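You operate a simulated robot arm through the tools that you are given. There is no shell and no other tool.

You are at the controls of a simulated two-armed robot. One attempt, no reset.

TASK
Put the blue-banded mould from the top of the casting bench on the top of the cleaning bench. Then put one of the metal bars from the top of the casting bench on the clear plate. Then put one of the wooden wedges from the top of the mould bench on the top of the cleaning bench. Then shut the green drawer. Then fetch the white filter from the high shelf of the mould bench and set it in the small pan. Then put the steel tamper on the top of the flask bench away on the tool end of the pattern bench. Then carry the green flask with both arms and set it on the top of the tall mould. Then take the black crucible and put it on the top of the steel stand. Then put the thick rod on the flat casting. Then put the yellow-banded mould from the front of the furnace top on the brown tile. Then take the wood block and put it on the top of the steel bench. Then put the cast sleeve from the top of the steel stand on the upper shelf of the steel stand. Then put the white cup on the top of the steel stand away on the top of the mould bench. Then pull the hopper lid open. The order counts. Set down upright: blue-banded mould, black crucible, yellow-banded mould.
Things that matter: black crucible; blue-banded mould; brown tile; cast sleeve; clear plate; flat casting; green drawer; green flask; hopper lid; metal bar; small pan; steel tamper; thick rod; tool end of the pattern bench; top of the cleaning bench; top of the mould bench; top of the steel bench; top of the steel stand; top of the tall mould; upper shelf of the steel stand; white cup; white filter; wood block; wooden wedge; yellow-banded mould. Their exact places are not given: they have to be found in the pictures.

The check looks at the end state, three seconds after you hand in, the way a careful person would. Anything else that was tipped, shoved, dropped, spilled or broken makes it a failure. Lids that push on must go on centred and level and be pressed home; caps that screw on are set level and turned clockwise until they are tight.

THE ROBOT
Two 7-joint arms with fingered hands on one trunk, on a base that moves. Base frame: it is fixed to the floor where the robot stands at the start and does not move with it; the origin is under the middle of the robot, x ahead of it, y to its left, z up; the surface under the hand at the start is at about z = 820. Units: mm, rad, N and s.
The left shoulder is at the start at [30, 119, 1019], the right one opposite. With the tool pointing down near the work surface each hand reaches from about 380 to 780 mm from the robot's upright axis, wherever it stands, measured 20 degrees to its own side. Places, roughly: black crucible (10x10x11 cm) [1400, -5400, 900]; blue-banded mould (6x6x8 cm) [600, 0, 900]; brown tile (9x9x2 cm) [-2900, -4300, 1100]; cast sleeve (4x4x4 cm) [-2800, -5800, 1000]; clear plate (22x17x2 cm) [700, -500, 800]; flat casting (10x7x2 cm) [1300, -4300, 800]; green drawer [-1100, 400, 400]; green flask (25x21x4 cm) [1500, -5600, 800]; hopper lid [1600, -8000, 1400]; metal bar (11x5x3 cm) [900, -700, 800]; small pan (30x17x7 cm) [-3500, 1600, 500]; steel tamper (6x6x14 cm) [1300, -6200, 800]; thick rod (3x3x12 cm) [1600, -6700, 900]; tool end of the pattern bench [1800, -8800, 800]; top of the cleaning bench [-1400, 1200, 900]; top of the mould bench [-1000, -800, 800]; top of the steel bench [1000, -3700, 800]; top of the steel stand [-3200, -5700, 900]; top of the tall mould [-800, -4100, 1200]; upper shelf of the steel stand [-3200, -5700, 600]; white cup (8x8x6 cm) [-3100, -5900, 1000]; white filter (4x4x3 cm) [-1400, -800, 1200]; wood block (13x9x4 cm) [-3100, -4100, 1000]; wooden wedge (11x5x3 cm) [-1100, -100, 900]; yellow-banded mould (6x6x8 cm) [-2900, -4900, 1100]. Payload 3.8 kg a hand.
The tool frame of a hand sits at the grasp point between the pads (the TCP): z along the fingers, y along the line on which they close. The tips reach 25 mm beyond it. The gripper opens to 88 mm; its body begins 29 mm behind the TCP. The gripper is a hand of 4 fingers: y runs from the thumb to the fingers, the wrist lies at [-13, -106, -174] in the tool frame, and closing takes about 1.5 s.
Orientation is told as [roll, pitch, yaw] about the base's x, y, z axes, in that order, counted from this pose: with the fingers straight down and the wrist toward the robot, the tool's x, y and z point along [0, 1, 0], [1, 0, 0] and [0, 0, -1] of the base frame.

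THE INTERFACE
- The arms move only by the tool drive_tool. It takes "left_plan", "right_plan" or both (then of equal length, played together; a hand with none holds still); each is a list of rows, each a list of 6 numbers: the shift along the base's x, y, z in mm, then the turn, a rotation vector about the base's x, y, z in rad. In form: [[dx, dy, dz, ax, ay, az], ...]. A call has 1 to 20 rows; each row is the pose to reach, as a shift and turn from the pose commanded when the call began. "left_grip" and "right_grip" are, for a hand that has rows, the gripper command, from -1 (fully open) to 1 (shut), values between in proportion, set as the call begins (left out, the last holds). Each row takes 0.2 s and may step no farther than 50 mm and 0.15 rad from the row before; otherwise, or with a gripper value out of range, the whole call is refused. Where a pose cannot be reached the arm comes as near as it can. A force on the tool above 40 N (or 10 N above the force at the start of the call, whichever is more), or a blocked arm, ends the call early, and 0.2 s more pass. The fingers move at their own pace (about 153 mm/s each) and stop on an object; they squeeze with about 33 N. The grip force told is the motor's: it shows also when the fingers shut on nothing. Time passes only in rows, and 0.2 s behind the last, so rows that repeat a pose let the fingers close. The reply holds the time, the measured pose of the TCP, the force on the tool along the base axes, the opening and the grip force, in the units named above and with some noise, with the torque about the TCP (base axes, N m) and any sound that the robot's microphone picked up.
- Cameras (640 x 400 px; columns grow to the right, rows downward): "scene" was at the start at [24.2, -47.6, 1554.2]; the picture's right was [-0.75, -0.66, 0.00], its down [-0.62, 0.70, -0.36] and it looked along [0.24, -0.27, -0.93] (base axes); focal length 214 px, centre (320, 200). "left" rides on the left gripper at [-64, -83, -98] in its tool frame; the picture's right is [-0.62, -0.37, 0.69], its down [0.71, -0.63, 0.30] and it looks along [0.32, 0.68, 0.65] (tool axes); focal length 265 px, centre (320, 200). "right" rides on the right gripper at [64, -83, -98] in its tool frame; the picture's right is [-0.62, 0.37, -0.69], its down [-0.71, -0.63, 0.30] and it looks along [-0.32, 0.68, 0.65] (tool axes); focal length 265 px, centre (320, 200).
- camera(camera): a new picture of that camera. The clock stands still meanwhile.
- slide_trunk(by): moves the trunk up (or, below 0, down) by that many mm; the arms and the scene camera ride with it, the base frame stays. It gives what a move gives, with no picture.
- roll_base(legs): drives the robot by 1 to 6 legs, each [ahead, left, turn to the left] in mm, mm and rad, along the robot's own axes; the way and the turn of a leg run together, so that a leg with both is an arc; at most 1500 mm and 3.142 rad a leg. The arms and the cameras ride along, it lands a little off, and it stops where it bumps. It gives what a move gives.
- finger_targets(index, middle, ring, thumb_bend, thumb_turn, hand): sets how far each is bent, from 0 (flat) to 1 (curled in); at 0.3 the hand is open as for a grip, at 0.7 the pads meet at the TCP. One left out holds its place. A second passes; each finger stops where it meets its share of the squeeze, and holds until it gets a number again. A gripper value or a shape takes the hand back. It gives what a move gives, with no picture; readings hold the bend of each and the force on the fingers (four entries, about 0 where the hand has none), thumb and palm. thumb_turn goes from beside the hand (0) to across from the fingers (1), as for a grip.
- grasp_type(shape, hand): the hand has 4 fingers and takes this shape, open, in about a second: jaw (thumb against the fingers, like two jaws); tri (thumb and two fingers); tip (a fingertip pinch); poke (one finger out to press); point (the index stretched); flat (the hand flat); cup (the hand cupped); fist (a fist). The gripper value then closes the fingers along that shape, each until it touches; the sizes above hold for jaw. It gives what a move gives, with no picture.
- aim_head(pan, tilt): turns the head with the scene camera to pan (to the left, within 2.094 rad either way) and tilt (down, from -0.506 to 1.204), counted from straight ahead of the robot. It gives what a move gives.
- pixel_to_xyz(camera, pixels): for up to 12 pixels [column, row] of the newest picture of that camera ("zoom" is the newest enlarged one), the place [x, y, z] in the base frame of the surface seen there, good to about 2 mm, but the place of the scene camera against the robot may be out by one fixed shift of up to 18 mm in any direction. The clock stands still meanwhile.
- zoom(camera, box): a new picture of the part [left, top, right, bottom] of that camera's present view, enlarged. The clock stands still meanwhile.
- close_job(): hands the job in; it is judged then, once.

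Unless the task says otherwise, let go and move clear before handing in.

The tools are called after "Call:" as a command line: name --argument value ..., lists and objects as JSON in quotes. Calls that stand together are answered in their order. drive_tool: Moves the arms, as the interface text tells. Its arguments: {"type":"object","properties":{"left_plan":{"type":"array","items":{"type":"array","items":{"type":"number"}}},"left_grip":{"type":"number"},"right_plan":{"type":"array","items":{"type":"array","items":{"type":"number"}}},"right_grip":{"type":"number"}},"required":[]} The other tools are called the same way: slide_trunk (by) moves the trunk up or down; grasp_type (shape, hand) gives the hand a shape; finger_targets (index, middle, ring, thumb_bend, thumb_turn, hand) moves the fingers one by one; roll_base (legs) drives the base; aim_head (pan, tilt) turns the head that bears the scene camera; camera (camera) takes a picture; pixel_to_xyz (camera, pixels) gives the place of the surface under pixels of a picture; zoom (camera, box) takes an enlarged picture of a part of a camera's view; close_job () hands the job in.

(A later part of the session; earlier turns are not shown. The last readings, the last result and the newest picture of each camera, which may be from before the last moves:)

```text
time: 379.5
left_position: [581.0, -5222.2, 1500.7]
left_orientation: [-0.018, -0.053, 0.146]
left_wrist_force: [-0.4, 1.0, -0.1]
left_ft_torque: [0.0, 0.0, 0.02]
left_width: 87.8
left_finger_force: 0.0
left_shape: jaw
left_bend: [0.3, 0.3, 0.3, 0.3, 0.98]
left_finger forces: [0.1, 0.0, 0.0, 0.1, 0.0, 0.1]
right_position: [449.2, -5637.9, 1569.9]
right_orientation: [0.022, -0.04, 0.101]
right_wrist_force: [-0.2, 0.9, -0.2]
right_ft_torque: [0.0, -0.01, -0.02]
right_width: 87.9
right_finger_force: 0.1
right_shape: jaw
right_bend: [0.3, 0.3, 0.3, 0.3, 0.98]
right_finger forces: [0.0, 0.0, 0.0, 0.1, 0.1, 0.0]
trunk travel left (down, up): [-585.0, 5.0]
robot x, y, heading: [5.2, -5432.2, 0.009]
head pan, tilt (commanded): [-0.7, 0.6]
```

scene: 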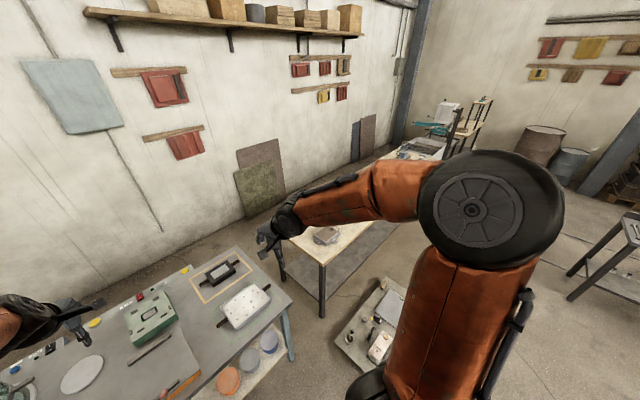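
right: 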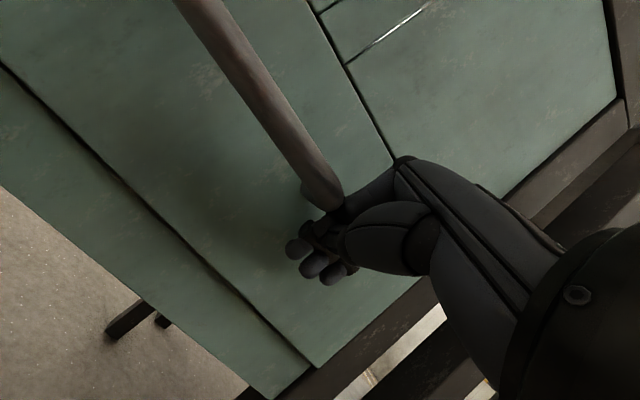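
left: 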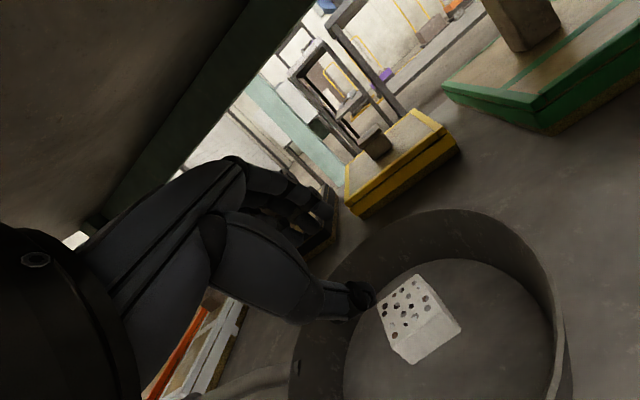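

Passed freely. Continuing to y≈-6250 and looking at the flask bench.

Call:
roll_base --legs '[[0, -820, -0.009]]'

Call:
aim_head --pan 0.0 --tilt 0.6

Call:
camera --camera "scene"

```text
time: 383.9
left_position: [586.9, -6063.8, 1499.6]
left_orientation: [-0.018, -0.053, 0.128]
left_wrist_force: [-0.8, -0.1, 0.2]
left_ft_torque: [-0.03, -0.03, -0.01]
left_width: 87.9
left_finger_force: 0.0
left_shape: jaw
left_bend: [0.3, 0.3, 0.3, 0.3, 0.98]
left_finger forces: [0.0, 0.0, 0.1, 0.1, 0.0, 0.0]
right_position: [446.6, -6474.8, 1568.3]
right_orientation: [0.019, -0.04, 0.086]
right_wrist_force: [-0.3, -1.0, 0.3]
right_ft_torque: [0.02, -0.02, 0.02]
right_width: 88.2
right_finger_force: 0.0
right_shape: jaw
right_bend: [0.3, 0.3, 0.3, 0.3, 0.98]
right_finger forces: [0.0, 0.0, 0.0, 0.0, 0.1, 0.0]
trunk travel left (down, up): [-585.0, 5.0]
robot x, y, heading: [1.4, -6259.1, -0.004]
head pan, tilt (commanded): [-0.7, 0.6]
```

```text
time: 385.0
left_position: [585.9, -6064.2, 1500.5]
left_orientation: [-0.017, -0.053, 0.127]
left_wrist_force: [0.7, -0.4, 0.1]
left_ft_torque: [-0.04, -0.02, 0.01]
left_width: 87.7
left_finger_force: 0.0
left_shape: jaw
left_bend: [0.3, 0.3, 0.3, 0.3, 0.98]
left_finger forces: [0.0, 0.0, 0.0, 0.0, 0.1, 0.0]
right_position: [446.7, -6476.5, 1569.2]
right_orientation: [0.022, -0.041, 0.086]
right_wrist_force: [-0.3, -0.1, 0.3]
right_ft_torque: [0.0, 0.04, -0.01]
right_width: 87.7
right_finger_force: 0.0
right_shape: jaw
right_bend: [0.3, 0.3, 0.3, 0.3, 0.98]
right_finger forces: [0.0, 0.0, 0.1, 0.1, 0.1, 0.1]
trunk travel left (down, up): [-585.0, 5.0]
robot x, y, heading: [4.7, -6260.1, -0.003]
head pan, tilt (commanded): [0.0, 0.6]
```

```text
taken
```

scene: 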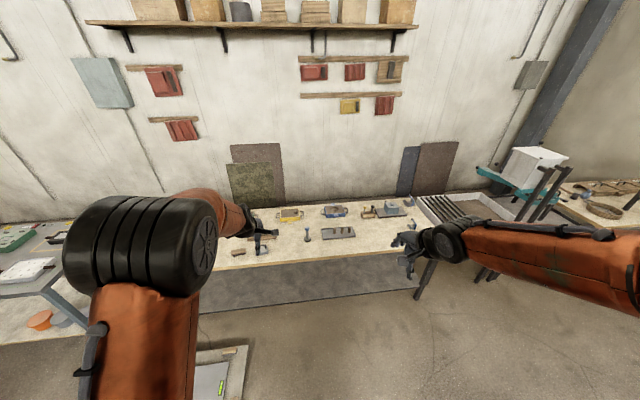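

Call:
zoom --camera "scene" --box '[220, 180, 460, 300]'

Call:
pixel_to_xyz --camera "scene" --pixels '[[306, 236], [262, 250], [235, 252], [338, 232], [290, 213], [335, 211], [380, 208], [400, 210], [300, 262], [430, 250], [215, 345], [240, 360]]'

```text
2.67 times, centred on (340, 240) of scene
```

zoom: 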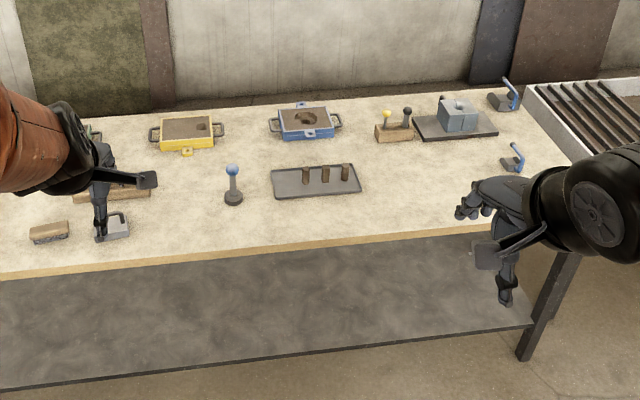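

```text
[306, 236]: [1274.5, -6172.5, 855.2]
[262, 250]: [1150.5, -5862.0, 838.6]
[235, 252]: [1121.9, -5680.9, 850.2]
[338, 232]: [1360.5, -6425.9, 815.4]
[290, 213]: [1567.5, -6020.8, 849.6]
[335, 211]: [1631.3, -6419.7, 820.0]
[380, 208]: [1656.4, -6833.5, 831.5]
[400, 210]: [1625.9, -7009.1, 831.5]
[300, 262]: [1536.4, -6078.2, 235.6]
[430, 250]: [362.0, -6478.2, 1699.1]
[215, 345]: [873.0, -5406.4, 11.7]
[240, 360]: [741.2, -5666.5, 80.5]
```

The tamper (blue ball top, round foot) stands at ≈(1275,-6172). Driving up to the bench and lowering the trunk.

Call:
roll_base --legs '[[700, -100, 0]]'

Call:
slide_trunk --by -390

Call:
camera --camera "left"

Call:
aim_head --pan 0.0 --tilt 0.8

Call:
camera --camera "scene"

```text
time: 388.9
left_position: [1286.4, -6163.8, 1499.9]
left_orientation: [-0.019, -0.052, 0.133]
left_wrist_force: [-0.3, -0.1, 0.7]
left_ft_torque: [-0.02, -0.03, 0.0]
left_width: 88.0
left_finger_force: 0.1
left_shape: jaw
left_bend: [0.3, 0.3, 0.3, 0.3, 0.98]
left_finger forces: [0.0, 0.1, 0.0, 0.0, 0.0, 0.1]
right_position: [1148.9, -6577.4, 1569.8]
right_orientation: [0.023, -0.042, 0.091]
right_wrist_force: [-0.4, 1.1, 0.3]
right_ft_torque: [0.02, -0.02, -0.03]
right_width: 87.9
right_finger_force: 0.1
right_shape: jaw
right_bend: [0.3, 0.3, 0.3, 0.3, 0.98]
right_finger forces: [0.0, 0.0, 0.1, 0.0, 0.0, 0.1]
trunk travel left (down, up): [-585.0, 5.0]
robot x, y, heading: [706.8, -6363.8, -0.005]
head pan, tilt (commanded): [0.0, 0.6]
```

```text
time: 392.6
left_position: [1286.8, -6164.3, 1110.4]
left_orientation: [-0.017, -0.053, 0.131]
left_wrist_force: [-0.3, 0.4, 0.0]
left_ft_torque: [-0.01, -0.03, -0.01]
left_width: 88.0
left_finger_force: 0.1
left_shape: jaw
left_bend: [0.3, 0.3, 0.3, 0.3, 0.98]
left_finger forces: [0.1, 0.1, 0.0, 0.0, 0.1, 0.0]
right_position: [1150.2, -6576.6, 1178.6]
right_orientation: [0.02, -0.041, 0.092]
right_wrist_force: [-0.2, 0.1, -0.6]
right_ft_torque: [0.04, 0.0, 0.04]
right_width: 87.9
right_finger_force: 0.1
right_shape: jaw
right_bend: [0.3, 0.3, 0.3, 0.3, 0.98]
right_finger forces: [0.0, 0.0, 0.0, 0.0, 0.0, 0.1]
trunk travel left (down, up): [-195.0, 395.0]
robot x, y, heading: [709.4, -6359.2, -0.002]
head pan, tilt (commanded): [0.0, 0.6]
```

```text
taken
```

left: 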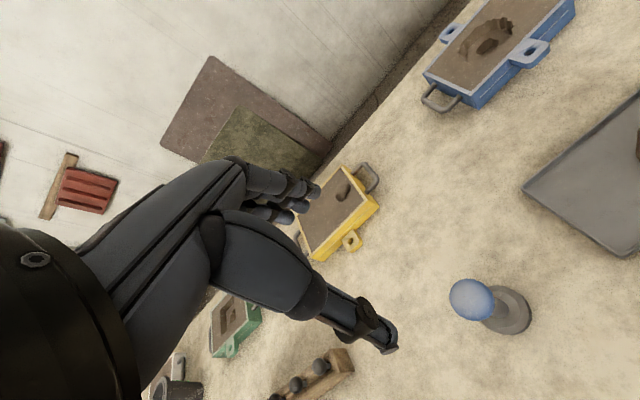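

```text
time: 393.4
left_position: [1287.4, -6164.0, 1111.1]
left_orientation: [-0.017, -0.052, 0.133]
left_wrist_force: [-0.4, -0.4, -0.7]
left_ft_torque: [0.01, 0.02, 0.02]
left_width: 88.1
left_finger_force: 0.1
left_shape: jaw
left_bend: [0.3, 0.3, 0.3, 0.3, 0.98]
left_finger forces: [0.0, 0.1, 0.1, 0.1, 0.0, 0.0]
right_position: [1149.5, -6577.3, 1179.4]
right_orientation: [0.021, -0.04, 0.09]
right_wrist_force: [-0.1, 0.2, 0.4]
right_ft_torque: [0.01, -0.02, 0.01]
right_width: 87.9
right_finger_force: 0.1
right_shape: jaw
right_bend: [0.3, 0.3, 0.3, 0.3, 0.98]
right_finger forces: [0.1, 0.1, 0.0, 0.1, 0.1, 0.0]
trunk travel left (down, up): [-195.0, 395.0]
robot x, y, heading: [711.5, -6364.3, -0.006]
head pan, tilt (commanded): [0.0, 0.799]
```

```text
taken
```

scene: 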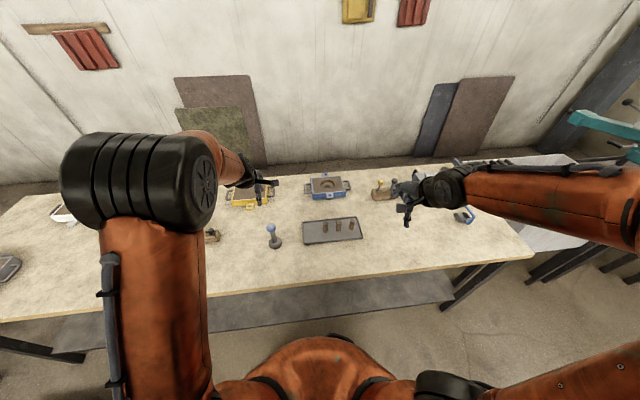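

Left camera sees the tamper's knob at (472,299) and foot at (512,310). Measuring.

Call:
zoom --camera "left" --box '[430, 260, 550, 350]'

Call:
pixel_to_xyz --camera "left" --pixels '[[472, 299], [455, 295], [485, 310], [475, 282], [510, 310], [528, 310], [512, 292], [515, 330], [560, 300], [495, 320]]'

```text
4.44 times, centred on (490, 305) of left
```

zoom: 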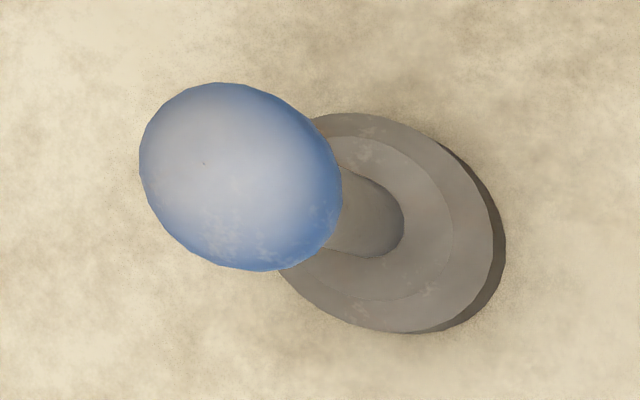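

```text
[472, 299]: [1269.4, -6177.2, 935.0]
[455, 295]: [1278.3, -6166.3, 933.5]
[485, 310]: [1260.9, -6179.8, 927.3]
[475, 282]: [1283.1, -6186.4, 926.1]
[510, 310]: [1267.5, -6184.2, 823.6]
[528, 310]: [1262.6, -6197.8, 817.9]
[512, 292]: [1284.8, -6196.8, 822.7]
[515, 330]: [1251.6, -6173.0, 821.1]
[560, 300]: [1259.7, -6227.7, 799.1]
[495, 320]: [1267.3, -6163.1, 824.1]
```

Knob centre ≈(1271,-6177), top ≈937; bench top ≈800. Descending the left hand over the knob.

Call:
drive_tool --left_plan '[[-8, -7, -40, 0.01, 0.03, 0], [-16, -14, -80, 0.017, 0.052, 0], [-16, -14, -120, 0.017, 0.052, 0]]' --left_grip -1

Call:
camera --camera "left"

```text
time: 394.2
left_position: [1273.6, -6176.4, 987.9]
left_orientation: [0.005, -0.002, 0.132]
left_wrist_force: [0.3, -0.6, 0.5]
left_ft_torque: [0.02, 0.01, 0.01]
left_width: 87.9
left_finger_force: 0.1
left_shape: jaw
left_bend: [0.3, 0.3, 0.3, 0.3, 0.98]
left_finger forces: [0.1, 0.0, 0.1, 0.0, 0.1, 0.0]
right_position: [1150.8, -6577.2, 1178.9]
right_orientation: [0.019, -0.039, 0.091]
right_wrist_force: [0.7, 0.3, 0.3]
right_ft_torque: [0.0, -0.01, 0.01]
right_width: 88.1
right_finger_force: 0.1
right_shape: jaw
right_bend: [0.3, 0.3, 0.3, 0.3, 0.98]
right_finger forces: [0.0, 0.0, 0.0, 0.0, 0.0, 0.1]
trunk travel left (down, up): [-195.0, 395.0]
robot x, y, heading: [709.4, -6364.3, 0.0]
head pan, tilt (commanded): [0.0, 0.799]
```

```text
taken
```

left: 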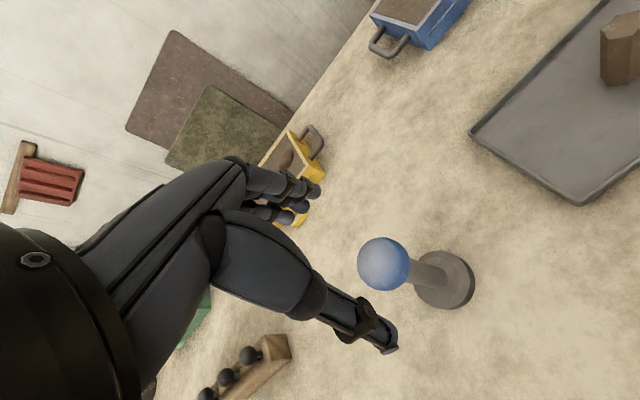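

On axis. Descending to z≈912 and closing on the knob.

Call:
drive_tool --left_plan '[[-2, -1, -35, 0, 0, 0], [-2, -1, -60, 0, 0, 0], [-2, -1, -75, 0, 0, 0]]'

Call:
drive_tool --left_plan '[[0, 0, 0, 0, 0, 0], [0, 0, 0, 0, 0, 0], [0, 0, 0, 0, 0, 0], [0, 0, 0, 0, 0, 0], [0, 0, 0, 0, 0, 0], [0, 0, 0, 0, 0, 0], [0, 0, 0, 0, 0, 0], [0, 0, 0, 0, 0, 0]]' --left_grip 1

Call:
camera --camera "left"

```text
time: 395.0
left_position: [1272.2, -6177.9, 914.0]
left_orientation: [0.006, -0.002, 0.131]
left_wrist_force: [-0.1, -0.1, 0.1]
left_ft_torque: [-0.04, 0.01, -0.04]
left_width: 87.9
left_finger_force: 0.1
left_shape: jaw
left_bend: [0.3, 0.3, 0.3, 0.3, 0.98]
left_finger forces: [0.1, 0.0, 0.0, 0.1, 0.1, 0.1]
right_position: [1150.5, -6577.4, 1178.1]
right_orientation: [0.023, -0.039, 0.089]
right_wrist_force: [-0.8, 0.1, 0.1]
right_ft_torque: [0.03, 0.04, -0.01]
right_width: 88.2
right_finger_force: 0.0
right_shape: jaw
right_bend: [0.3, 0.3, 0.3, 0.3, 0.98]
right_finger forces: [0.0, 0.0, 0.0, 0.0, 0.1, 0.1]
trunk travel left (down, up): [-195.0, 395.0]
robot x, y, heading: [708.8, -6361.3, -0.002]
head pan, tilt (commanded): [0.0, 0.799]
```

```text
time: 396.8
left_position: [1271.4, -6177.5, 913.7]
left_orientation: [0.007, -0.003, 0.133]
left_wrist_force: [0.3, -0.4, -3.8]
left_ft_torque: [-0.01, -0.02, 0.03]
left_width: 24.4
left_finger_force: 33.2
left_shape: jaw
left_bend: [0.75, 0.57, 0.59, 0.8, 1.0]
left_finger forces: [15.3, 9.5, 0.1, 0.0, 24.7, 0.0]
right_position: [1149.7, -6577.0, 1179.2]
right_orientation: [0.021, -0.041, 0.091]
right_wrist_force: [-0.9, 0.4, 0.1]
right_ft_torque: [0.0, 0.04, -0.03]
right_width: 88.0
right_finger_force: 0.0
right_shape: jaw
right_bend: [0.3, 0.3, 0.3, 0.3, 0.98]
right_finger forces: [0.1, 0.0, 0.1, 0.1, 0.0, 0.1]
trunk travel left (down, up): [-195.0, 395.0]
robot x, y, heading: [712.2, -6361.9, -0.001]
head pan, tilt (commanded): [0.0, 0.799]
```

```text
taken
```

left: 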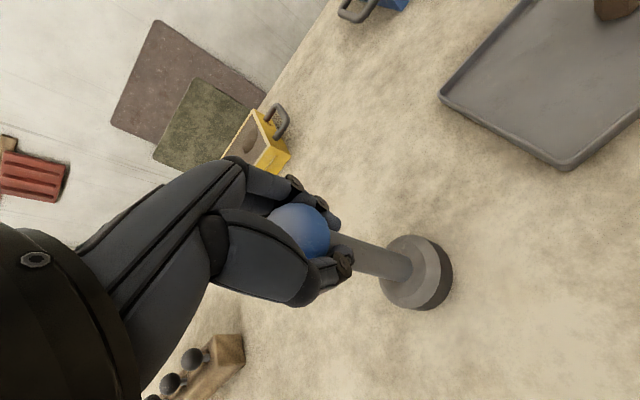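

Gripped below the ball (width 24). Lifting and checking it hangs straight.

Call:
drive_tool --left_plan '[[0, 0, 10, 0, 0, 0], [0, 0, 35, 0, 0, 0], [0, 0, 75, 0, 0, 0], [0, 0, 115, 0, 0, 0], [0, 0, 160, 0, 0, 0], [0, 0, 200, 0, 0, 0]]'

Call:
camera --camera "left"

```text
time: 398.2
left_position: [1267.9, -6180.1, 1114.2]
left_orientation: [0.008, -0.002, 0.133]
left_wrist_force: [0.0, 0.4, -4.5]
left_ft_torque: [-0.02, -0.01, 0.02]
left_width: 24.3
left_finger_force: 32.6
left_shape: jaw
left_bend: [0.75, 0.57, 0.59, 0.8, 1.0]
left_finger forces: [15.2, 9.6, 0.1, 0.0, 25.9, 0.0]
right_position: [1150.3, -6575.8, 1179.2]
right_orientation: [0.022, -0.042, 0.092]
right_wrist_force: [-0.4, 0.4, 0.7]
right_ft_torque: [0.02, -0.03, 0.0]
right_width: 87.7
right_finger_force: 0.1
right_shape: jaw
right_bend: [0.3, 0.3, 0.3, 0.3, 0.98]
right_finger forces: [0.0, 0.0, 0.0, 0.0, 0.1, 0.1]
trunk travel left (down, up): [-195.0, 395.0]
robot x, y, heading: [709.0, -6362.7, 0.003]
head pan, tilt (commanded): [0.0, 0.799]
```

```text
taken
```

left: 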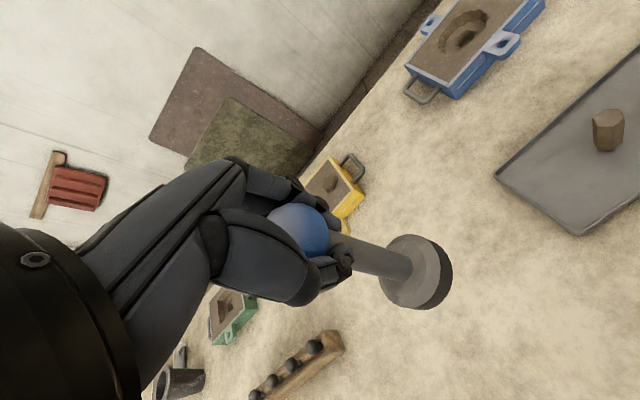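

The tamper hangs straight. Backing off and looking toward the pattern bench.

Call:
roll_base --legs '[[-450, 0, 0]]'

Call:
slide_trunk --by 300

Call:
aim_head --pan -1.0 --tilt 0.45

Call:
camera --camera "scene"

```text
time: 400.9
left_position: [808.2, -6178.2, 1113.8]
left_orientation: [0.006, -0.003, 0.138]
left_wrist_force: [0.5, -0.6, -4.2]
left_ft_torque: [0.04, 0.01, -0.01]
left_width: 24.7
left_finger_force: 33.4
left_shape: jaw
left_bend: [0.75, 0.57, 0.59, 0.8, 1.0]
left_finger forces: [15.2, 9.6, 0.0, 0.0, 26.0, 0.1]
right_position: [691.5, -6574.9, 1179.9]
right_orientation: [0.022, -0.043, 0.095]
right_wrist_force: [0.4, 0.2, 0.2]
right_ft_torque: [0.01, 0.0, -0.03]
right_width: 87.8
right_finger_force: 0.0
right_shape: jaw
right_bend: [0.3, 0.3, 0.3, 0.3, 0.98]
right_finger forces: [0.1, 0.0, 0.0, 0.0, 0.1, 0.0]
trunk travel left (down, up): [-195.0, 395.0]
robot x, y, heading: [247.3, -6362.5, 0.001]
head pan, tilt (commanded): [0.0, 0.799]
```

```text
time: 403.9
left_position: [808.9, -6176.1, 1412.5]
left_orientation: [0.008, -0.003, 0.137]
left_wrist_force: [-0.7, -1.0, -3.9]
left_ft_torque: [-0.01, -0.02, 0.0]
left_width: 24.6
left_finger_force: 32.7
left_shape: jaw
left_bend: [0.75, 0.57, 0.59, 0.8, 1.0]
left_finger forces: [15.2, 9.5, 0.0, 0.0, 26.2, 0.0]
right_position: [692.1, -6576.6, 1478.2]
right_orientation: [0.022, -0.04, 0.094]
right_wrist_force: [-0.6, 0.0, -0.1]
right_ft_torque: [-0.01, 0.01, 0.01]
right_width: 88.1
right_finger_force: 0.1
right_shape: jaw
right_bend: [0.3, 0.3, 0.3, 0.3, 0.98]
right_finger forces: [0.0, 0.0, 0.1, 0.0, 0.0, 0.0]
trunk travel left (down, up): [-495.0, 95.0]
robot x, y, heading: [250.1, -6363.9, 0.002]
head pan, tilt (commanded): [0.0, 0.799]
```

```text
time: 405.2
left_position: [808.9, -6178.1, 1413.2]
left_orientation: [0.008, -0.003, 0.137]
left_wrist_force: [0.0, 0.2, -4.8]
left_ft_torque: [0.01, 0.01, 0.01]
left_width: 24.7
left_finger_force: 33.1
left_shape: jaw
left_bend: [0.75, 0.57, 0.59, 0.8, 1.0]
left_finger forces: [15.2, 9.6, 0.1, 0.0, 26.2, 0.1]
right_position: [691.5, -6576.2, 1478.3]
right_orientation: [0.021, -0.04, 0.094]
right_wrist_force: [0.0, -0.1, -1.2]
right_ft_torque: [-0.02, 0.0, -0.01]
right_width: 87.8
right_finger_force: 0.2
right_shape: jaw
right_bend: [0.3, 0.3, 0.3, 0.3, 0.98]
right_finger forces: [0.0, 0.0, 0.0, 0.1, 0.0, 0.0]
trunk travel left (down, up): [-495.0, 95.0]
robot x, y, heading: [253.0, -6363.7, 0.001]
head pan, tilt (commanded): [-1.0, 0.45]
```

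```text
taken
```

scene: 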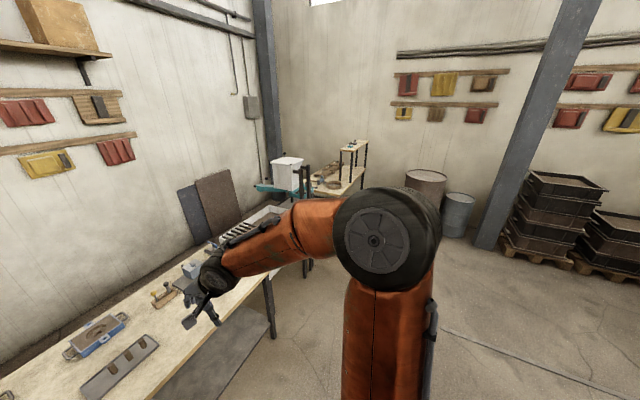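

Call:
zoom --camera "scene" --box '[220, 110, 420, 280]'

Call:
pixel_to_xyz --camera "scene" --pixels '[[340, 185], [350, 145], [325, 180], [360, 182], [285, 170], [265, 190], [270, 310], [310, 268], [425, 200], [460, 230], [430, 300], [360, 150]]'

```text
2.35 times, centred on (320, 195) of scene
```

zoom: 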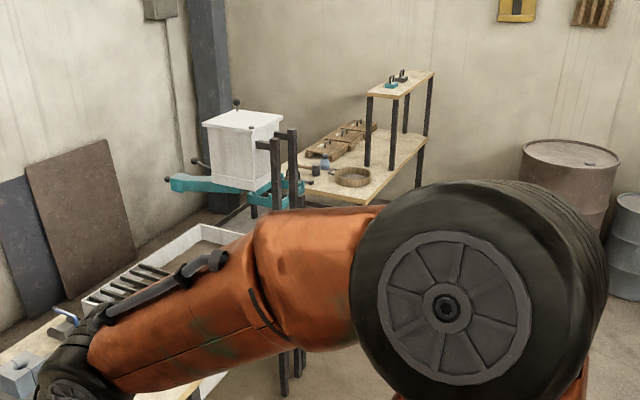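

```text
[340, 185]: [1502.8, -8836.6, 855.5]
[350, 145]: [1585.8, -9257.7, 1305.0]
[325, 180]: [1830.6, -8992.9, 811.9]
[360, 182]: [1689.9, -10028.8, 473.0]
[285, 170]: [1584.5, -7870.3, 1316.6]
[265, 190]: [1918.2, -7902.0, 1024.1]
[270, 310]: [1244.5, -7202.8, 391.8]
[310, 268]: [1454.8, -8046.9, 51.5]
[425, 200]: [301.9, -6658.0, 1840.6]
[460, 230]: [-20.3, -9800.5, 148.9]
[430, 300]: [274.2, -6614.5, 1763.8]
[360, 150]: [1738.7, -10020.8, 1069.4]
```

The pattern bench (wooden top) is at x≈1450…1900, y≈-8700…-9900. Driving along x≈250 to y≈-8850 for a closer look.

Call:
roll_base --legs '[[0, -1250, 0], [0, -1250, 0]]'

Call:
aim_head --pan 0.0 --tilt 0.55

Call:
camera --camera "scene"

```text
time: 417.5
left_position: [806.6, -8709.1, 1413.0]
left_orientation: [0.004, -0.002, 0.123]
left_wrist_force: [0.0, -0.2, -3.5]
left_ft_torque: [0.01, -0.01, -0.03]
left_width: 24.4
left_finger_force: 33.6
left_shape: jaw
left_bend: [0.75, 0.57, 0.59, 0.8, 1.0]
left_finger forces: [15.2, 9.7, 0.0, 0.1, 26.2, 0.0]
right_position: [684.3, -9104.7, 1478.5]
right_orientation: [0.02, -0.041, 0.081]
right_wrist_force: [-0.2, 0.4, -0.4]
right_ft_torque: [-0.02, 0.03, -0.01]
right_width: 88.0
right_finger_force: 0.0
right_shape: jaw
right_bend: [0.3, 0.3, 0.3, 0.3, 0.98]
right_finger forces: [0.0, 0.0, 0.0, 0.0, 0.1, 0.0]
trunk travel left (down, up): [-495.0, 95.0]
robot x, y, heading: [245.7, -8885.8, -0.007]
head pan, tilt (commanded): [-1.0, 0.45]
```

```text
time: 418.8
left_position: [806.7, -8708.4, 1413.0]
left_orientation: [0.007, -0.001, 0.123]
left_wrist_force: [-0.2, 0.0, -4.3]
left_ft_torque: [0.01, -0.03, 0.0]
left_width: 24.5
left_finger_force: 32.9
left_shape: jaw
left_bend: [0.75, 0.57, 0.59, 0.8, 1.0]
left_finger forces: [15.3, 9.7, 0.1, 0.0, 26.4, 0.0]
right_position: [683.7, -9105.7, 1478.8]
right_orientation: [0.021, -0.041, 0.08]
right_wrist_force: [-0.2, -0.2, 0.3]
right_ft_torque: [0.01, -0.04, 0.0]
right_width: 87.9
right_finger_force: 0.0
right_shape: jaw
right_bend: [0.3, 0.3, 0.3, 0.3, 0.98]
right_finger forces: [0.0, 0.1, 0.0, 0.0, 0.0, 0.0]
trunk travel left (down, up): [-495.0, 95.0]
robot x, y, heading: [243.4, -8890.2, -0.015]
head pan, tilt (commanded): [0.0, 0.55]
```

```text
taken
```

scene: 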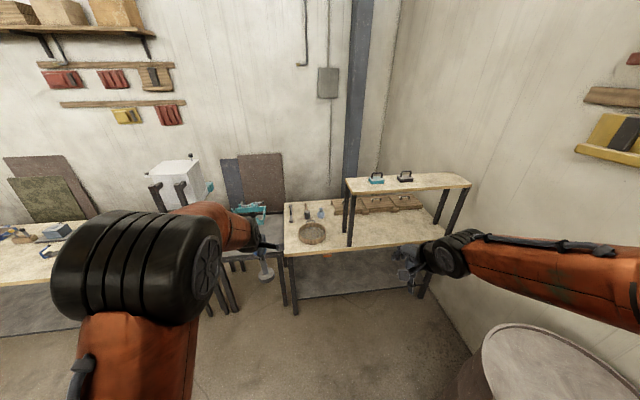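

Call:
zoom --camera "scene" --box '[260, 160, 480, 290]'

Call:
pixel_to_xyz --camera "scene" --pixels '[[285, 252], [285, 203], [348, 240], [310, 233], [292, 213], [307, 213], [322, 213], [360, 230], [295, 240], [345, 205], [440, 240], [335, 240]]'

```text
2.91 times, centred on (370, 225) of scene
```

zoom: 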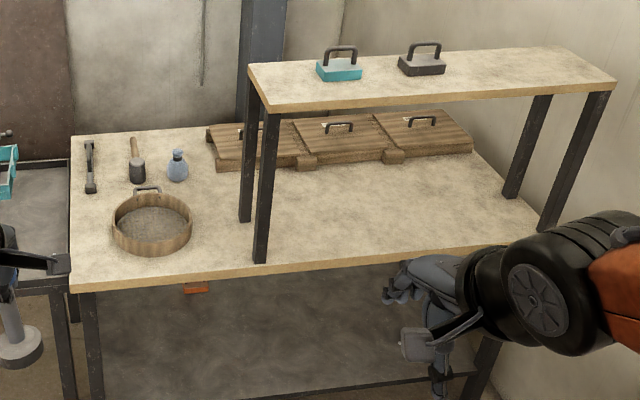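

```text
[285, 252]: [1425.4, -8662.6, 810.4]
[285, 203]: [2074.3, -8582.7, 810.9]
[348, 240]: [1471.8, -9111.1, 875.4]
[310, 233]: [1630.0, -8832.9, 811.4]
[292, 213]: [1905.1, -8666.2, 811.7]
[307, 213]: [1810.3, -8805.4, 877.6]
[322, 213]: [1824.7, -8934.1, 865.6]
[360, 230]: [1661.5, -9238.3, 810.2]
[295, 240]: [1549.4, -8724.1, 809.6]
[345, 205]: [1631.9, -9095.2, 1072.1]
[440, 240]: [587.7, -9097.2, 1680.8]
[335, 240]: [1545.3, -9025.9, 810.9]
```

The tool end (tools and sieve) is the near-left end; a free spot lies left of the sieve near (1590,-8700). I'll tuck the right hand back (the high shelf is there), drive up, and lower the trunk.

Call:
drive_tool --right_plan '[[-40, -10, 0, 0, 0.02, 0], [-80, -20, 0, -0.01, 0.04, 0], [-110, -30, 0, -0.02, 0.04, 0]]'

Call:
roll_base --legs '[[760, 0, 0.012]]'

Call:
slide_trunk --by -280

Call:
camera --camera "left"

```text
time: 419.6
left_position: [805.9, -8707.7, 1413.1]
left_orientation: [0.007, -0.002, 0.126]
left_wrist_force: [0.8, 0.4, -3.2]
left_ft_torque: [0.02, 0.01, 0.0]
left_width: 24.4
left_finger_force: 32.8
left_shape: jaw
left_bend: [0.75, 0.57, 0.59, 0.8, 1.0]
left_finger forces: [15.3, 9.7, 0.1, 0.0, 26.5, 0.0]
right_position: [573.7, -9134.3, 1477.8]
right_orientation: [0.004, 0.001, 0.083]
right_wrist_force: [0.0, -0.6, 0.2]
right_ft_torque: [-0.01, 0.01, 0.01]
right_width: 88.1
right_finger_force: 0.1
right_shape: jaw
right_bend: [0.3, 0.3, 0.3, 0.3, 0.98]
right_finger forces: [0.0, 0.0, 0.1, 0.1, 0.1, 0.0]
trunk travel left (down, up): [-495.0, 95.0]
robot x, y, heading: [244.8, -8885.7, -0.012]
head pan, tilt (commanded): [0.0, 0.55]
```

```text
time: 423.7
left_position: [1569.1, -8707.1, 1413.7]
left_orientation: [0.007, -0.001, 0.134]
left_wrist_force: [0.3, 0.6, -3.9]
left_ft_torque: [0.0, -0.04, -0.01]
left_width: 24.6
left_finger_force: 32.6
left_shape: jaw
left_bend: [0.75, 0.57, 0.59, 0.8, 1.0]
left_finger forces: [15.4, 9.8, 0.0, 0.1, 26.6, 0.0]
right_position: [1341.8, -9136.1, 1477.1]
right_orientation: [0.003, -0.001, 0.092]
right_wrist_force: [0.1, 0.4, 0.5]
right_ft_torque: [-0.01, 0.0, -0.01]
right_width: 88.2
right_finger_force: 0.0
right_shape: jaw
right_bend: [0.3, 0.3, 0.3, 0.3, 0.98]
right_finger forces: [0.0, 0.0, 0.0, 0.1, 0.1, 0.0]
trunk travel left (down, up): [-495.0, 95.0]
robot x, y, heading: [1009.4, -8887.8, -0.006]
head pan, tilt (commanded): [0.0, 0.55]
```

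```text
time: 426.5
left_position: [1569.4, -8708.2, 1133.6]
left_orientation: [0.008, -0.001, 0.131]
left_wrist_force: [-0.6, 0.4, -5.1]
left_ft_torque: [0.0, 0.01, 0.01]
left_width: 24.6
left_finger_force: 32.6
left_shape: jaw
left_bend: [0.75, 0.57, 0.59, 0.8, 1.0]
left_finger forces: [15.5, 9.7, 0.1, 0.1, 26.7, 0.1]
right_position: [1341.7, -9135.7, 1197.9]
right_orientation: [0.004, 0.001, 0.091]
right_wrist_force: [-0.8, 0.3, -0.2]
right_ft_torque: [-0.05, 0.0, 0.03]
right_width: 88.2
right_finger_force: 0.0
right_shape: jaw
right_bend: [0.3, 0.3, 0.3, 0.3, 0.98]
right_finger forces: [0.1, 0.0, 0.0, 0.0, 0.0, 0.1]
trunk travel left (down, up): [-215.0, 375.0]
robot x, y, heading: [1012.6, -8891.7, -0.003]
head pan, tilt (commanded): [0.0, 0.55]
```

```text
taken
```

left: 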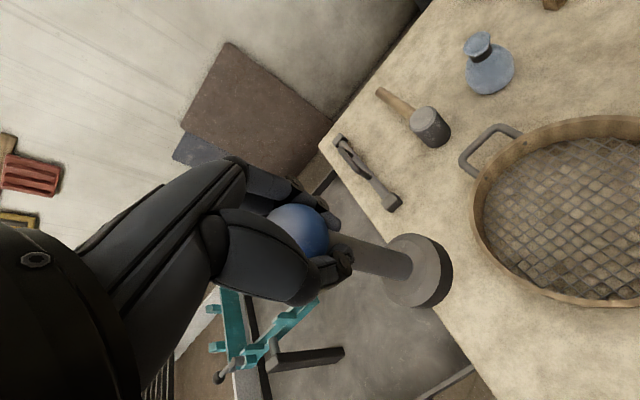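

Measuring the free patch between bench edge and sieve.

Call:
pixel_to_xyz --camera "left" --pixels '[[470, 260], [480, 340], [455, 320], [490, 390], [477, 210], [500, 270], [530, 300], [460, 160], [392, 205], [445, 200], [540, 340], [475, 300]]'

```text
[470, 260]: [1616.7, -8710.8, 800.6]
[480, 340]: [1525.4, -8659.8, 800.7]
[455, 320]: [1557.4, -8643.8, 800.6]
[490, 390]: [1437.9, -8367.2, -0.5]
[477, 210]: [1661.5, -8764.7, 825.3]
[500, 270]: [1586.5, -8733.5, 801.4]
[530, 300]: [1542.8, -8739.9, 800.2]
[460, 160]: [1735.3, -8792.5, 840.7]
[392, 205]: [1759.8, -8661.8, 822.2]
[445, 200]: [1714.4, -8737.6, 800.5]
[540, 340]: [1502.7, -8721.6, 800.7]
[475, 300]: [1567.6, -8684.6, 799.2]
```

Spot (1600,-8698) is clear (edge at y≈-8640, sieve rim ≥60 mm away). Lowering the tamper there.

Call:
drive_tool --left_plan '[[31, 10, -30, 0, 0, 0], [31, 10, -75, 0, 0, 0], [31, 10, -120, 0, 0, 0], [31, 10, -165, 0, 0, 0], [31, 10, -195, 0, 0, 0], [31, 10, -210, 0, 0, 0]]'

Call:
camera --camera "left"

```text
time: 427.9
left_position: [1600.6, -8700.2, 923.3]
left_orientation: [0.005, -0.003, 0.133]
left_wrist_force: [-0.6, 0.1, -4.5]
left_ft_torque: [0.04, 0.01, 0.02]
left_width: 24.4
left_finger_force: 33.0
left_shape: jaw
left_bend: [0.75, 0.57, 0.59, 0.8, 1.0]
left_finger forces: [15.9, 9.8, 0.0, 0.0, 27.1, 0.1]
right_position: [1343.0, -9136.4, 1197.1]
right_orientation: [0.003, 0.003, 0.092]
right_wrist_force: [-0.6, -0.4, 0.5]
right_ft_torque: [-0.01, 0.01, -0.03]
right_width: 87.8
right_finger_force: 0.1
right_shape: jaw
right_bend: [0.3, 0.3, 0.3, 0.3, 0.98]
right_finger forces: [0.1, 0.0, 0.0, 0.0, 0.0, 0.0]
trunk travel left (down, up): [-215.0, 375.0]
robot x, y, heading: [1011.6, -8892.2, -0.001]
head pan, tilt (commanded): [0.0, 0.55]
```

```text
taken
```

left: 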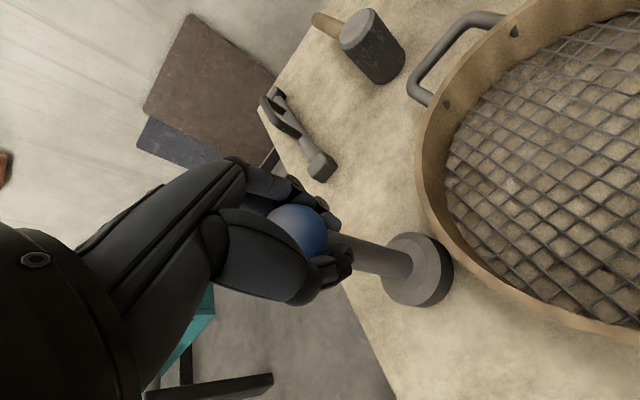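

Call:
pixel_to_xyz --camera "left" --pixels '[[418, 265], [448, 285], [430, 300], [390, 285], [460, 262], [440, 225], [490, 285], [385, 370], [360, 320], [470, 300]]'

```text
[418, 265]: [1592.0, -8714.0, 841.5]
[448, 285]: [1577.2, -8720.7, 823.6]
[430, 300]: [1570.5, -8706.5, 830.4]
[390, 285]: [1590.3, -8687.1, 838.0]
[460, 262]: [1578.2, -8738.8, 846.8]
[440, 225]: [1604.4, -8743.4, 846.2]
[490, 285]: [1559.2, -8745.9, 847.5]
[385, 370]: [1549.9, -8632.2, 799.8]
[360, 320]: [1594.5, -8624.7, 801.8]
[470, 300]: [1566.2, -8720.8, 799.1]
```

Foot is only ~11 mm from the sieve rim; shifting 14 mm toward the bench end, then lowering to contact.

Call:
drive_tool --left_plan '[[0, 7, 0, 0, 0, 0], [0, 14, 0, 0, 0, 0], [0, 14, -4, 0, 0, 0], [0, 14, -7, 0, 0, 0]]'

Call:
drive_tool --left_plan '[[0, 0, -1, 0, 0, 0], [0, 0, -2, 0, 0, 0], [0, 0, -3.5, 0, 0, 0]]'

```text
time: 428.9
left_position: [1601.3, -8685.6, 916.5]
left_orientation: [0.008, -0.003, 0.132]
left_wrist_force: [0.7, -0.8, -4.0]
left_ft_torque: [0.02, -0.02, 0.01]
left_width: 24.3
left_finger_force: 32.9
left_shape: jaw
left_bend: [0.75, 0.57, 0.59, 0.8, 1.0]
left_finger forces: [15.9, 9.9, 0.0, 0.0, 26.9, 0.0]
right_position: [1342.0, -9136.9, 1197.2]
right_orientation: [0.004, -0.002, 0.09]
right_wrist_force: [0.1, 0.3, -0.2]
right_ft_torque: [-0.01, -0.04, -0.05]
right_width: 88.1
right_finger_force: 0.1
right_shape: jaw
right_bend: [0.3, 0.3, 0.3, 0.3, 0.98]
right_finger forces: [0.0, 0.0, 0.0, 0.0, 0.0, 0.0]
trunk travel left (down, up): [-215.0, 375.0]
robot x, y, heading: [1009.7, -8892.4, -0.005]
head pan, tilt (commanded): [0.0, 0.55]
```

```text
time: 429.7
left_position: [1600.1, -8683.7, 911.0]
left_orientation: [0.007, -0.001, 0.132]
left_wrist_force: [0.1, 0.0, -4.0]
left_ft_torque: [-0.04, 0.0, 0.0]
left_width: 24.5
left_finger_force: 32.9
left_shape: jaw
left_bend: [0.75, 0.57, 0.59, 0.8, 1.0]
left_finger forces: [16.0, 9.9, 0.0, 0.1, 27.0, 0.1]
right_position: [1342.3, -9137.0, 1197.4]
right_orientation: [0.002, 0.001, 0.089]
right_wrist_force: [0.3, 0.7, 0.5]
right_ft_torque: [0.02, 0.03, -0.02]
right_width: 88.2
right_finger_force: 0.1
right_shape: jaw
right_bend: [0.3, 0.3, 0.3, 0.3, 0.98]
right_finger forces: [0.0, 0.0, 0.0, 0.1, 0.0, 0.0]
trunk travel left (down, up): [-215.0, 375.0]
robot x, y, heading: [1008.3, -8892.0, -0.004]
head pan, tilt (commanded): [0.0, 0.55]
```

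Call:
drive_tool --left_plan '[[0, 0, -1.5, 0, 0, 0], [0, 0, -3, 0, 0, 0]]'

Call:
drive_tool --left_plan '[[0, 0, -1, 0, 0, 0], [0, 0, -2, 0, 0, 0]]'

```text
time: 430.3
left_position: [1601.3, -8685.6, 910.8]
left_orientation: [0.004, -0.004, 0.133]
left_wrist_force: [-1.9, -1.2, 8.8]
left_ft_torque: [-0.02, 0.05, 0.02]
left_width: 24.3
left_finger_force: 33.5
left_shape: jaw
left_bend: [0.75, 0.57, 0.59, 0.8, 1.0]
left_finger forces: [15.5, 9.2, 0.0, 0.0, 28.3, 0.1]
right_position: [1339.9, -9137.9, 1198.1]
right_orientation: [0.002, 0.001, 0.09]
right_wrist_force: [1.0, 0.7, 0.6]
right_ft_torque: [-0.01, 0.03, -0.01]
right_width: 88.1
right_finger_force: 0.2
right_shape: jaw
right_bend: [0.3, 0.3, 0.3, 0.3, 0.98]
right_finger forces: [0.1, 0.0, 0.1, 0.0, 0.1, 0.0]
trunk travel left (down, up): [-215.0, 375.0]
robot x, y, heading: [1008.1, -8892.3, -0.006]
head pan, tilt (commanded): [0.0, 0.55]
```

```text
time: 430.9
left_position: [1600.9, -8685.7, 909.6]
left_orientation: [0.006, -0.009, 0.133]
left_wrist_force: [-4.5, -3.1, 20.2]
left_ft_torque: [-0.01, 0.06, 0.01]
left_width: 24.7
left_finger_force: 32.8
left_shape: jaw
left_bend: [0.76, 0.57, 0.59, 0.8, 1.0]
left_finger forces: [14.5, 9.2, 0.1, 0.0, 30.7, 0.0]
right_position: [1338.8, -9137.8, 1199.4]
right_orientation: [0.003, 0.0, 0.09]
right_wrist_force: [-0.2, 0.0, 0.2]
right_ft_torque: [0.02, -0.03, 0.0]
right_width: 88.1
right_finger_force: 0.1
right_shape: jaw
right_bend: [0.3, 0.3, 0.3, 0.3, 0.98]
right_finger forces: [0.1, 0.1, 0.0, 0.0, 0.0, 0.0]
trunk travel left (down, up): [-215.0, 375.0]
robot x, y, heading: [1014.0, -8893.7, -0.003]
head pan, tilt (commanded): [0.0, 0.55]
```

Contact at 20 N; easing up 3 mm and opening.

Call:
drive_tool --left_plan '[[0, 0, 2, 0, 0, 0], [0, 0, 3, 0, 0, 0]]'

Call:
drive_tool --left_plan '[[0, 0, 0, 0, 0, 0], [0, 0, 0, 0, 0, 0], [0, 0, 0, 0, 0, 0], [0, 0, 0, 0, 0, 0], [0, 0, 0, 0, 0, 0], [0, 0, 0, 0, 0, 0]]' --left_grip -1

Call:
camera --camera "left"

```text
time: 431.5
left_position: [1599.7, -8685.6, 910.8]
left_orientation: [0.006, -0.001, 0.132]
left_wrist_force: [-1.4, -1.7, 10.0]
left_ft_torque: [0.0, -0.03, -0.01]
left_width: 24.3
left_finger_force: 32.6
left_shape: jaw
left_bend: [0.76, 0.57, 0.59, 0.8, 1.0]
left_finger forces: [14.6, 9.5, 0.0, 0.1, 27.7, 0.1]
right_position: [1340.7, -9137.3, 1197.1]
right_orientation: [0.004, -0.001, 0.09]
right_wrist_force: [-0.3, 0.3, 0.5]
right_ft_torque: [-0.01, -0.01, 0.0]
right_width: 88.1
right_finger_force: 0.1
right_shape: jaw
right_bend: [0.3, 0.3, 0.3, 0.3, 0.98]
right_finger forces: [0.0, 0.1, 0.1, 0.0, 0.0, 0.0]
trunk travel left (down, up): [-215.0, 375.0]
robot x, y, heading: [1009.5, -8891.8, -0.001]
head pan, tilt (commanded): [0.0, 0.55]
```

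```text
time: 432.9
left_position: [1602.1, -8684.6, 910.4]
left_orientation: [0.007, -0.001, 0.134]
left_wrist_force: [-0.2, 0.9, -0.4]
left_ft_torque: [0.01, 0.03, -0.02]
left_width: 87.3
left_finger_force: 0.0
left_shape: jaw
left_bend: [0.3, 0.3, 0.3, 0.3, 0.98]
left_finger forces: [0.1, 0.1, 0.1, 0.0, 0.1, 0.1]
right_position: [1341.2, -9136.6, 1197.7]
right_orientation: [0.004, 0.0, 0.091]
right_wrist_force: [0.3, -0.1, -0.9]
right_ft_torque: [-0.04, -0.01, 0.04]
right_width: 87.6
right_finger_force: 0.0
right_shape: jaw
right_bend: [0.3, 0.3, 0.3, 0.3, 0.98]
right_finger forces: [0.0, 0.0, 0.1, 0.0, 0.1, 0.0]
trunk travel left (down, up): [-215.0, 375.0]
robot x, y, heading: [1003.3, -8891.6, -0.0]
head pan, tilt (commanded): [0.0, 0.55]
```

```text
taken
```

left: 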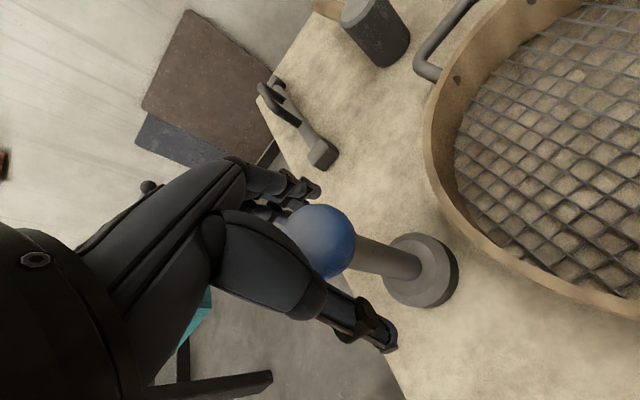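

The tamper stands upright. Lifting the hand straight up.

Call:
drive_tool --left_plan '[[0, 0, 20, 0, 0, 0], [0, 0, 60, 0, 0, 0], [0, 0, 105, 0, 0, 0], [0, 0, 150, 0, 0, 0], [0, 0, 190, 0, 0, 0]]'

Call:
camera --camera "left"

```text
time: 434.1
left_position: [1599.5, -8684.7, 1100.5]
left_orientation: [0.007, -0.001, 0.133]
left_wrist_force: [-0.9, 0.2, 0.2]
left_ft_torque: [-0.02, -0.02, 0.0]
left_width: 87.9
left_finger_force: 0.0
left_shape: jaw
left_bend: [0.3, 0.3, 0.3, 0.3, 0.98]
left_finger forces: [0.1, 0.0, 0.0, 0.0, 0.1, 0.1]
right_position: [1341.3, -9135.5, 1197.3]
right_orientation: [0.002, 0.001, 0.092]
right_wrist_force: [-0.3, -0.5, -0.2]
right_ft_torque: [-0.04, 0.02, 0.02]
right_width: 88.2
right_finger_force: 0.0
right_shape: jaw
right_bend: [0.3, 0.3, 0.3, 0.3, 0.98]
right_finger forces: [0.0, 0.0, 0.1, 0.1, 0.1, 0.1]
trunk travel left (down, up): [-215.0, 375.0]
robot x, y, heading: [1010.4, -8890.7, -0.003]
head pan, tilt (commanded): [0.0, 0.55]
```

```text
taken
```

left: 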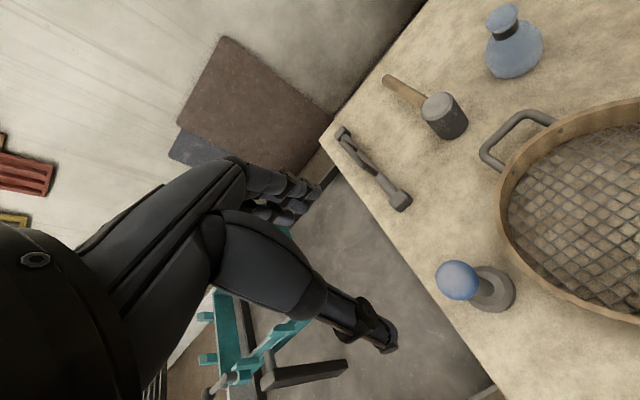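

Tamper is in place. Next the green flask near (1500,-5600). Backing off and returning along the aisle to inspect it.

Call:
roll_base --legs '[[-700, 0, 0], [0, 1350, 0], [0, 1350, 0]]'

Call:
slide_trunk --by 300

Call:
aim_head --pan 0.35 --tilt 0.6

Call:
camera --camera "scene"

```text
time: 450.7
left_position: [881.4, -5954.4, 1099.4]
left_orientation: [0.007, -0.002, 0.163]
left_wrist_force: [0.6, 0.5, 1.1]
left_ft_torque: [0.01, 0.02, -0.01]
left_width: 87.7
left_finger_force: 0.1
left_shape: jaw
left_bend: [0.3, 0.3, 0.3, 0.3, 0.98]
left_finger forces: [0.1, 0.0, 0.1, 0.1, 0.0, 0.0]
right_position: [636.4, -6414.2, 1198.4]
right_orientation: [0.002, -0.002, 0.121]
right_wrist_force: [1.1, -0.8, -0.2]
right_ft_torque: [0.03, -0.02, 0.02]
right_width: 88.1
right_finger_force: 0.1
right_shape: jaw
right_bend: [0.3, 0.3, 0.3, 0.3, 0.98]
right_finger forces: [0.0, 0.0, 0.0, 0.0, 0.0, 0.0]
trunk travel left (down, up): [-215.0, 375.0]
robot x, y, heading: [296.8, -6179.8, 0.031]
head pan, tilt (commanded): [0.0, 0.55]
```

```text
time: 453.7
left_position: [882.1, -5953.9, 1401.6]
left_orientation: [0.006, -0.003, 0.165]
left_wrist_force: [0.8, -0.6, 1.2]
left_ft_torque: [-0.03, -0.01, 0.02]
left_width: 87.9
left_finger_force: 0.1
left_shape: jaw
left_bend: [0.3, 0.3, 0.3, 0.3, 0.98]
left_finger forces: [0.0, 0.1, 0.0, 0.0, 0.0, 0.0]
right_position: [636.2, -6413.8, 1497.8]
right_orientation: [0.003, 0.001, 0.122]
right_wrist_force: [-0.1, -1.4, 0.4]
right_ft_torque: [-0.01, -0.01, 0.01]
right_width: 87.8
right_finger_force: 0.1
right_shape: jaw
right_bend: [0.3, 0.3, 0.3, 0.3, 0.98]
right_finger forces: [0.1, 0.0, 0.0, 0.0, 0.0, 0.0]
trunk travel left (down, up): [-515.0, 75.0]
robot x, y, heading: [300.1, -6179.8, 0.029]
head pan, tilt (commanded): [0.0, 0.55]
```

```text
time: 454.5
left_position: [881.4, -5954.6, 1400.8]
left_orientation: [0.007, -0.001, 0.163]
left_wrist_force: [0.9, 0.5, -0.1]
left_ft_torque: [-0.02, 0.01, 0.01]
left_width: 87.7
left_finger_force: 0.0
left_shape: jaw
left_bend: [0.3, 0.3, 0.3, 0.3, 0.98]
left_finger forces: [0.0, 0.1, 0.0, 0.0, 0.0, 0.0]
right_position: [637.8, -6414.3, 1498.2]
right_orientation: [0.003, 0.0, 0.123]
right_wrist_force: [1.3, 0.1, 0.6]
right_ft_torque: [-0.03, 0.0, -0.02]
right_width: 88.1
right_finger_force: 0.2
right_shape: jaw
right_bend: [0.3, 0.3, 0.3, 0.3, 0.98]
right_finger forces: [0.0, 0.1, 0.0, 0.1, 0.0, 0.1]
trunk travel left (down, up): [-515.0, 75.0]
robot x, y, heading: [295.6, -6180.4, 0.032]
head pan, tilt (commanded): [0.351, 0.6]
```

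```text
taken
```

scene: 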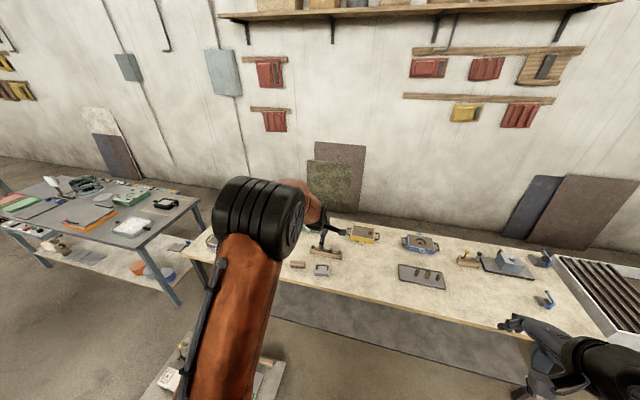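

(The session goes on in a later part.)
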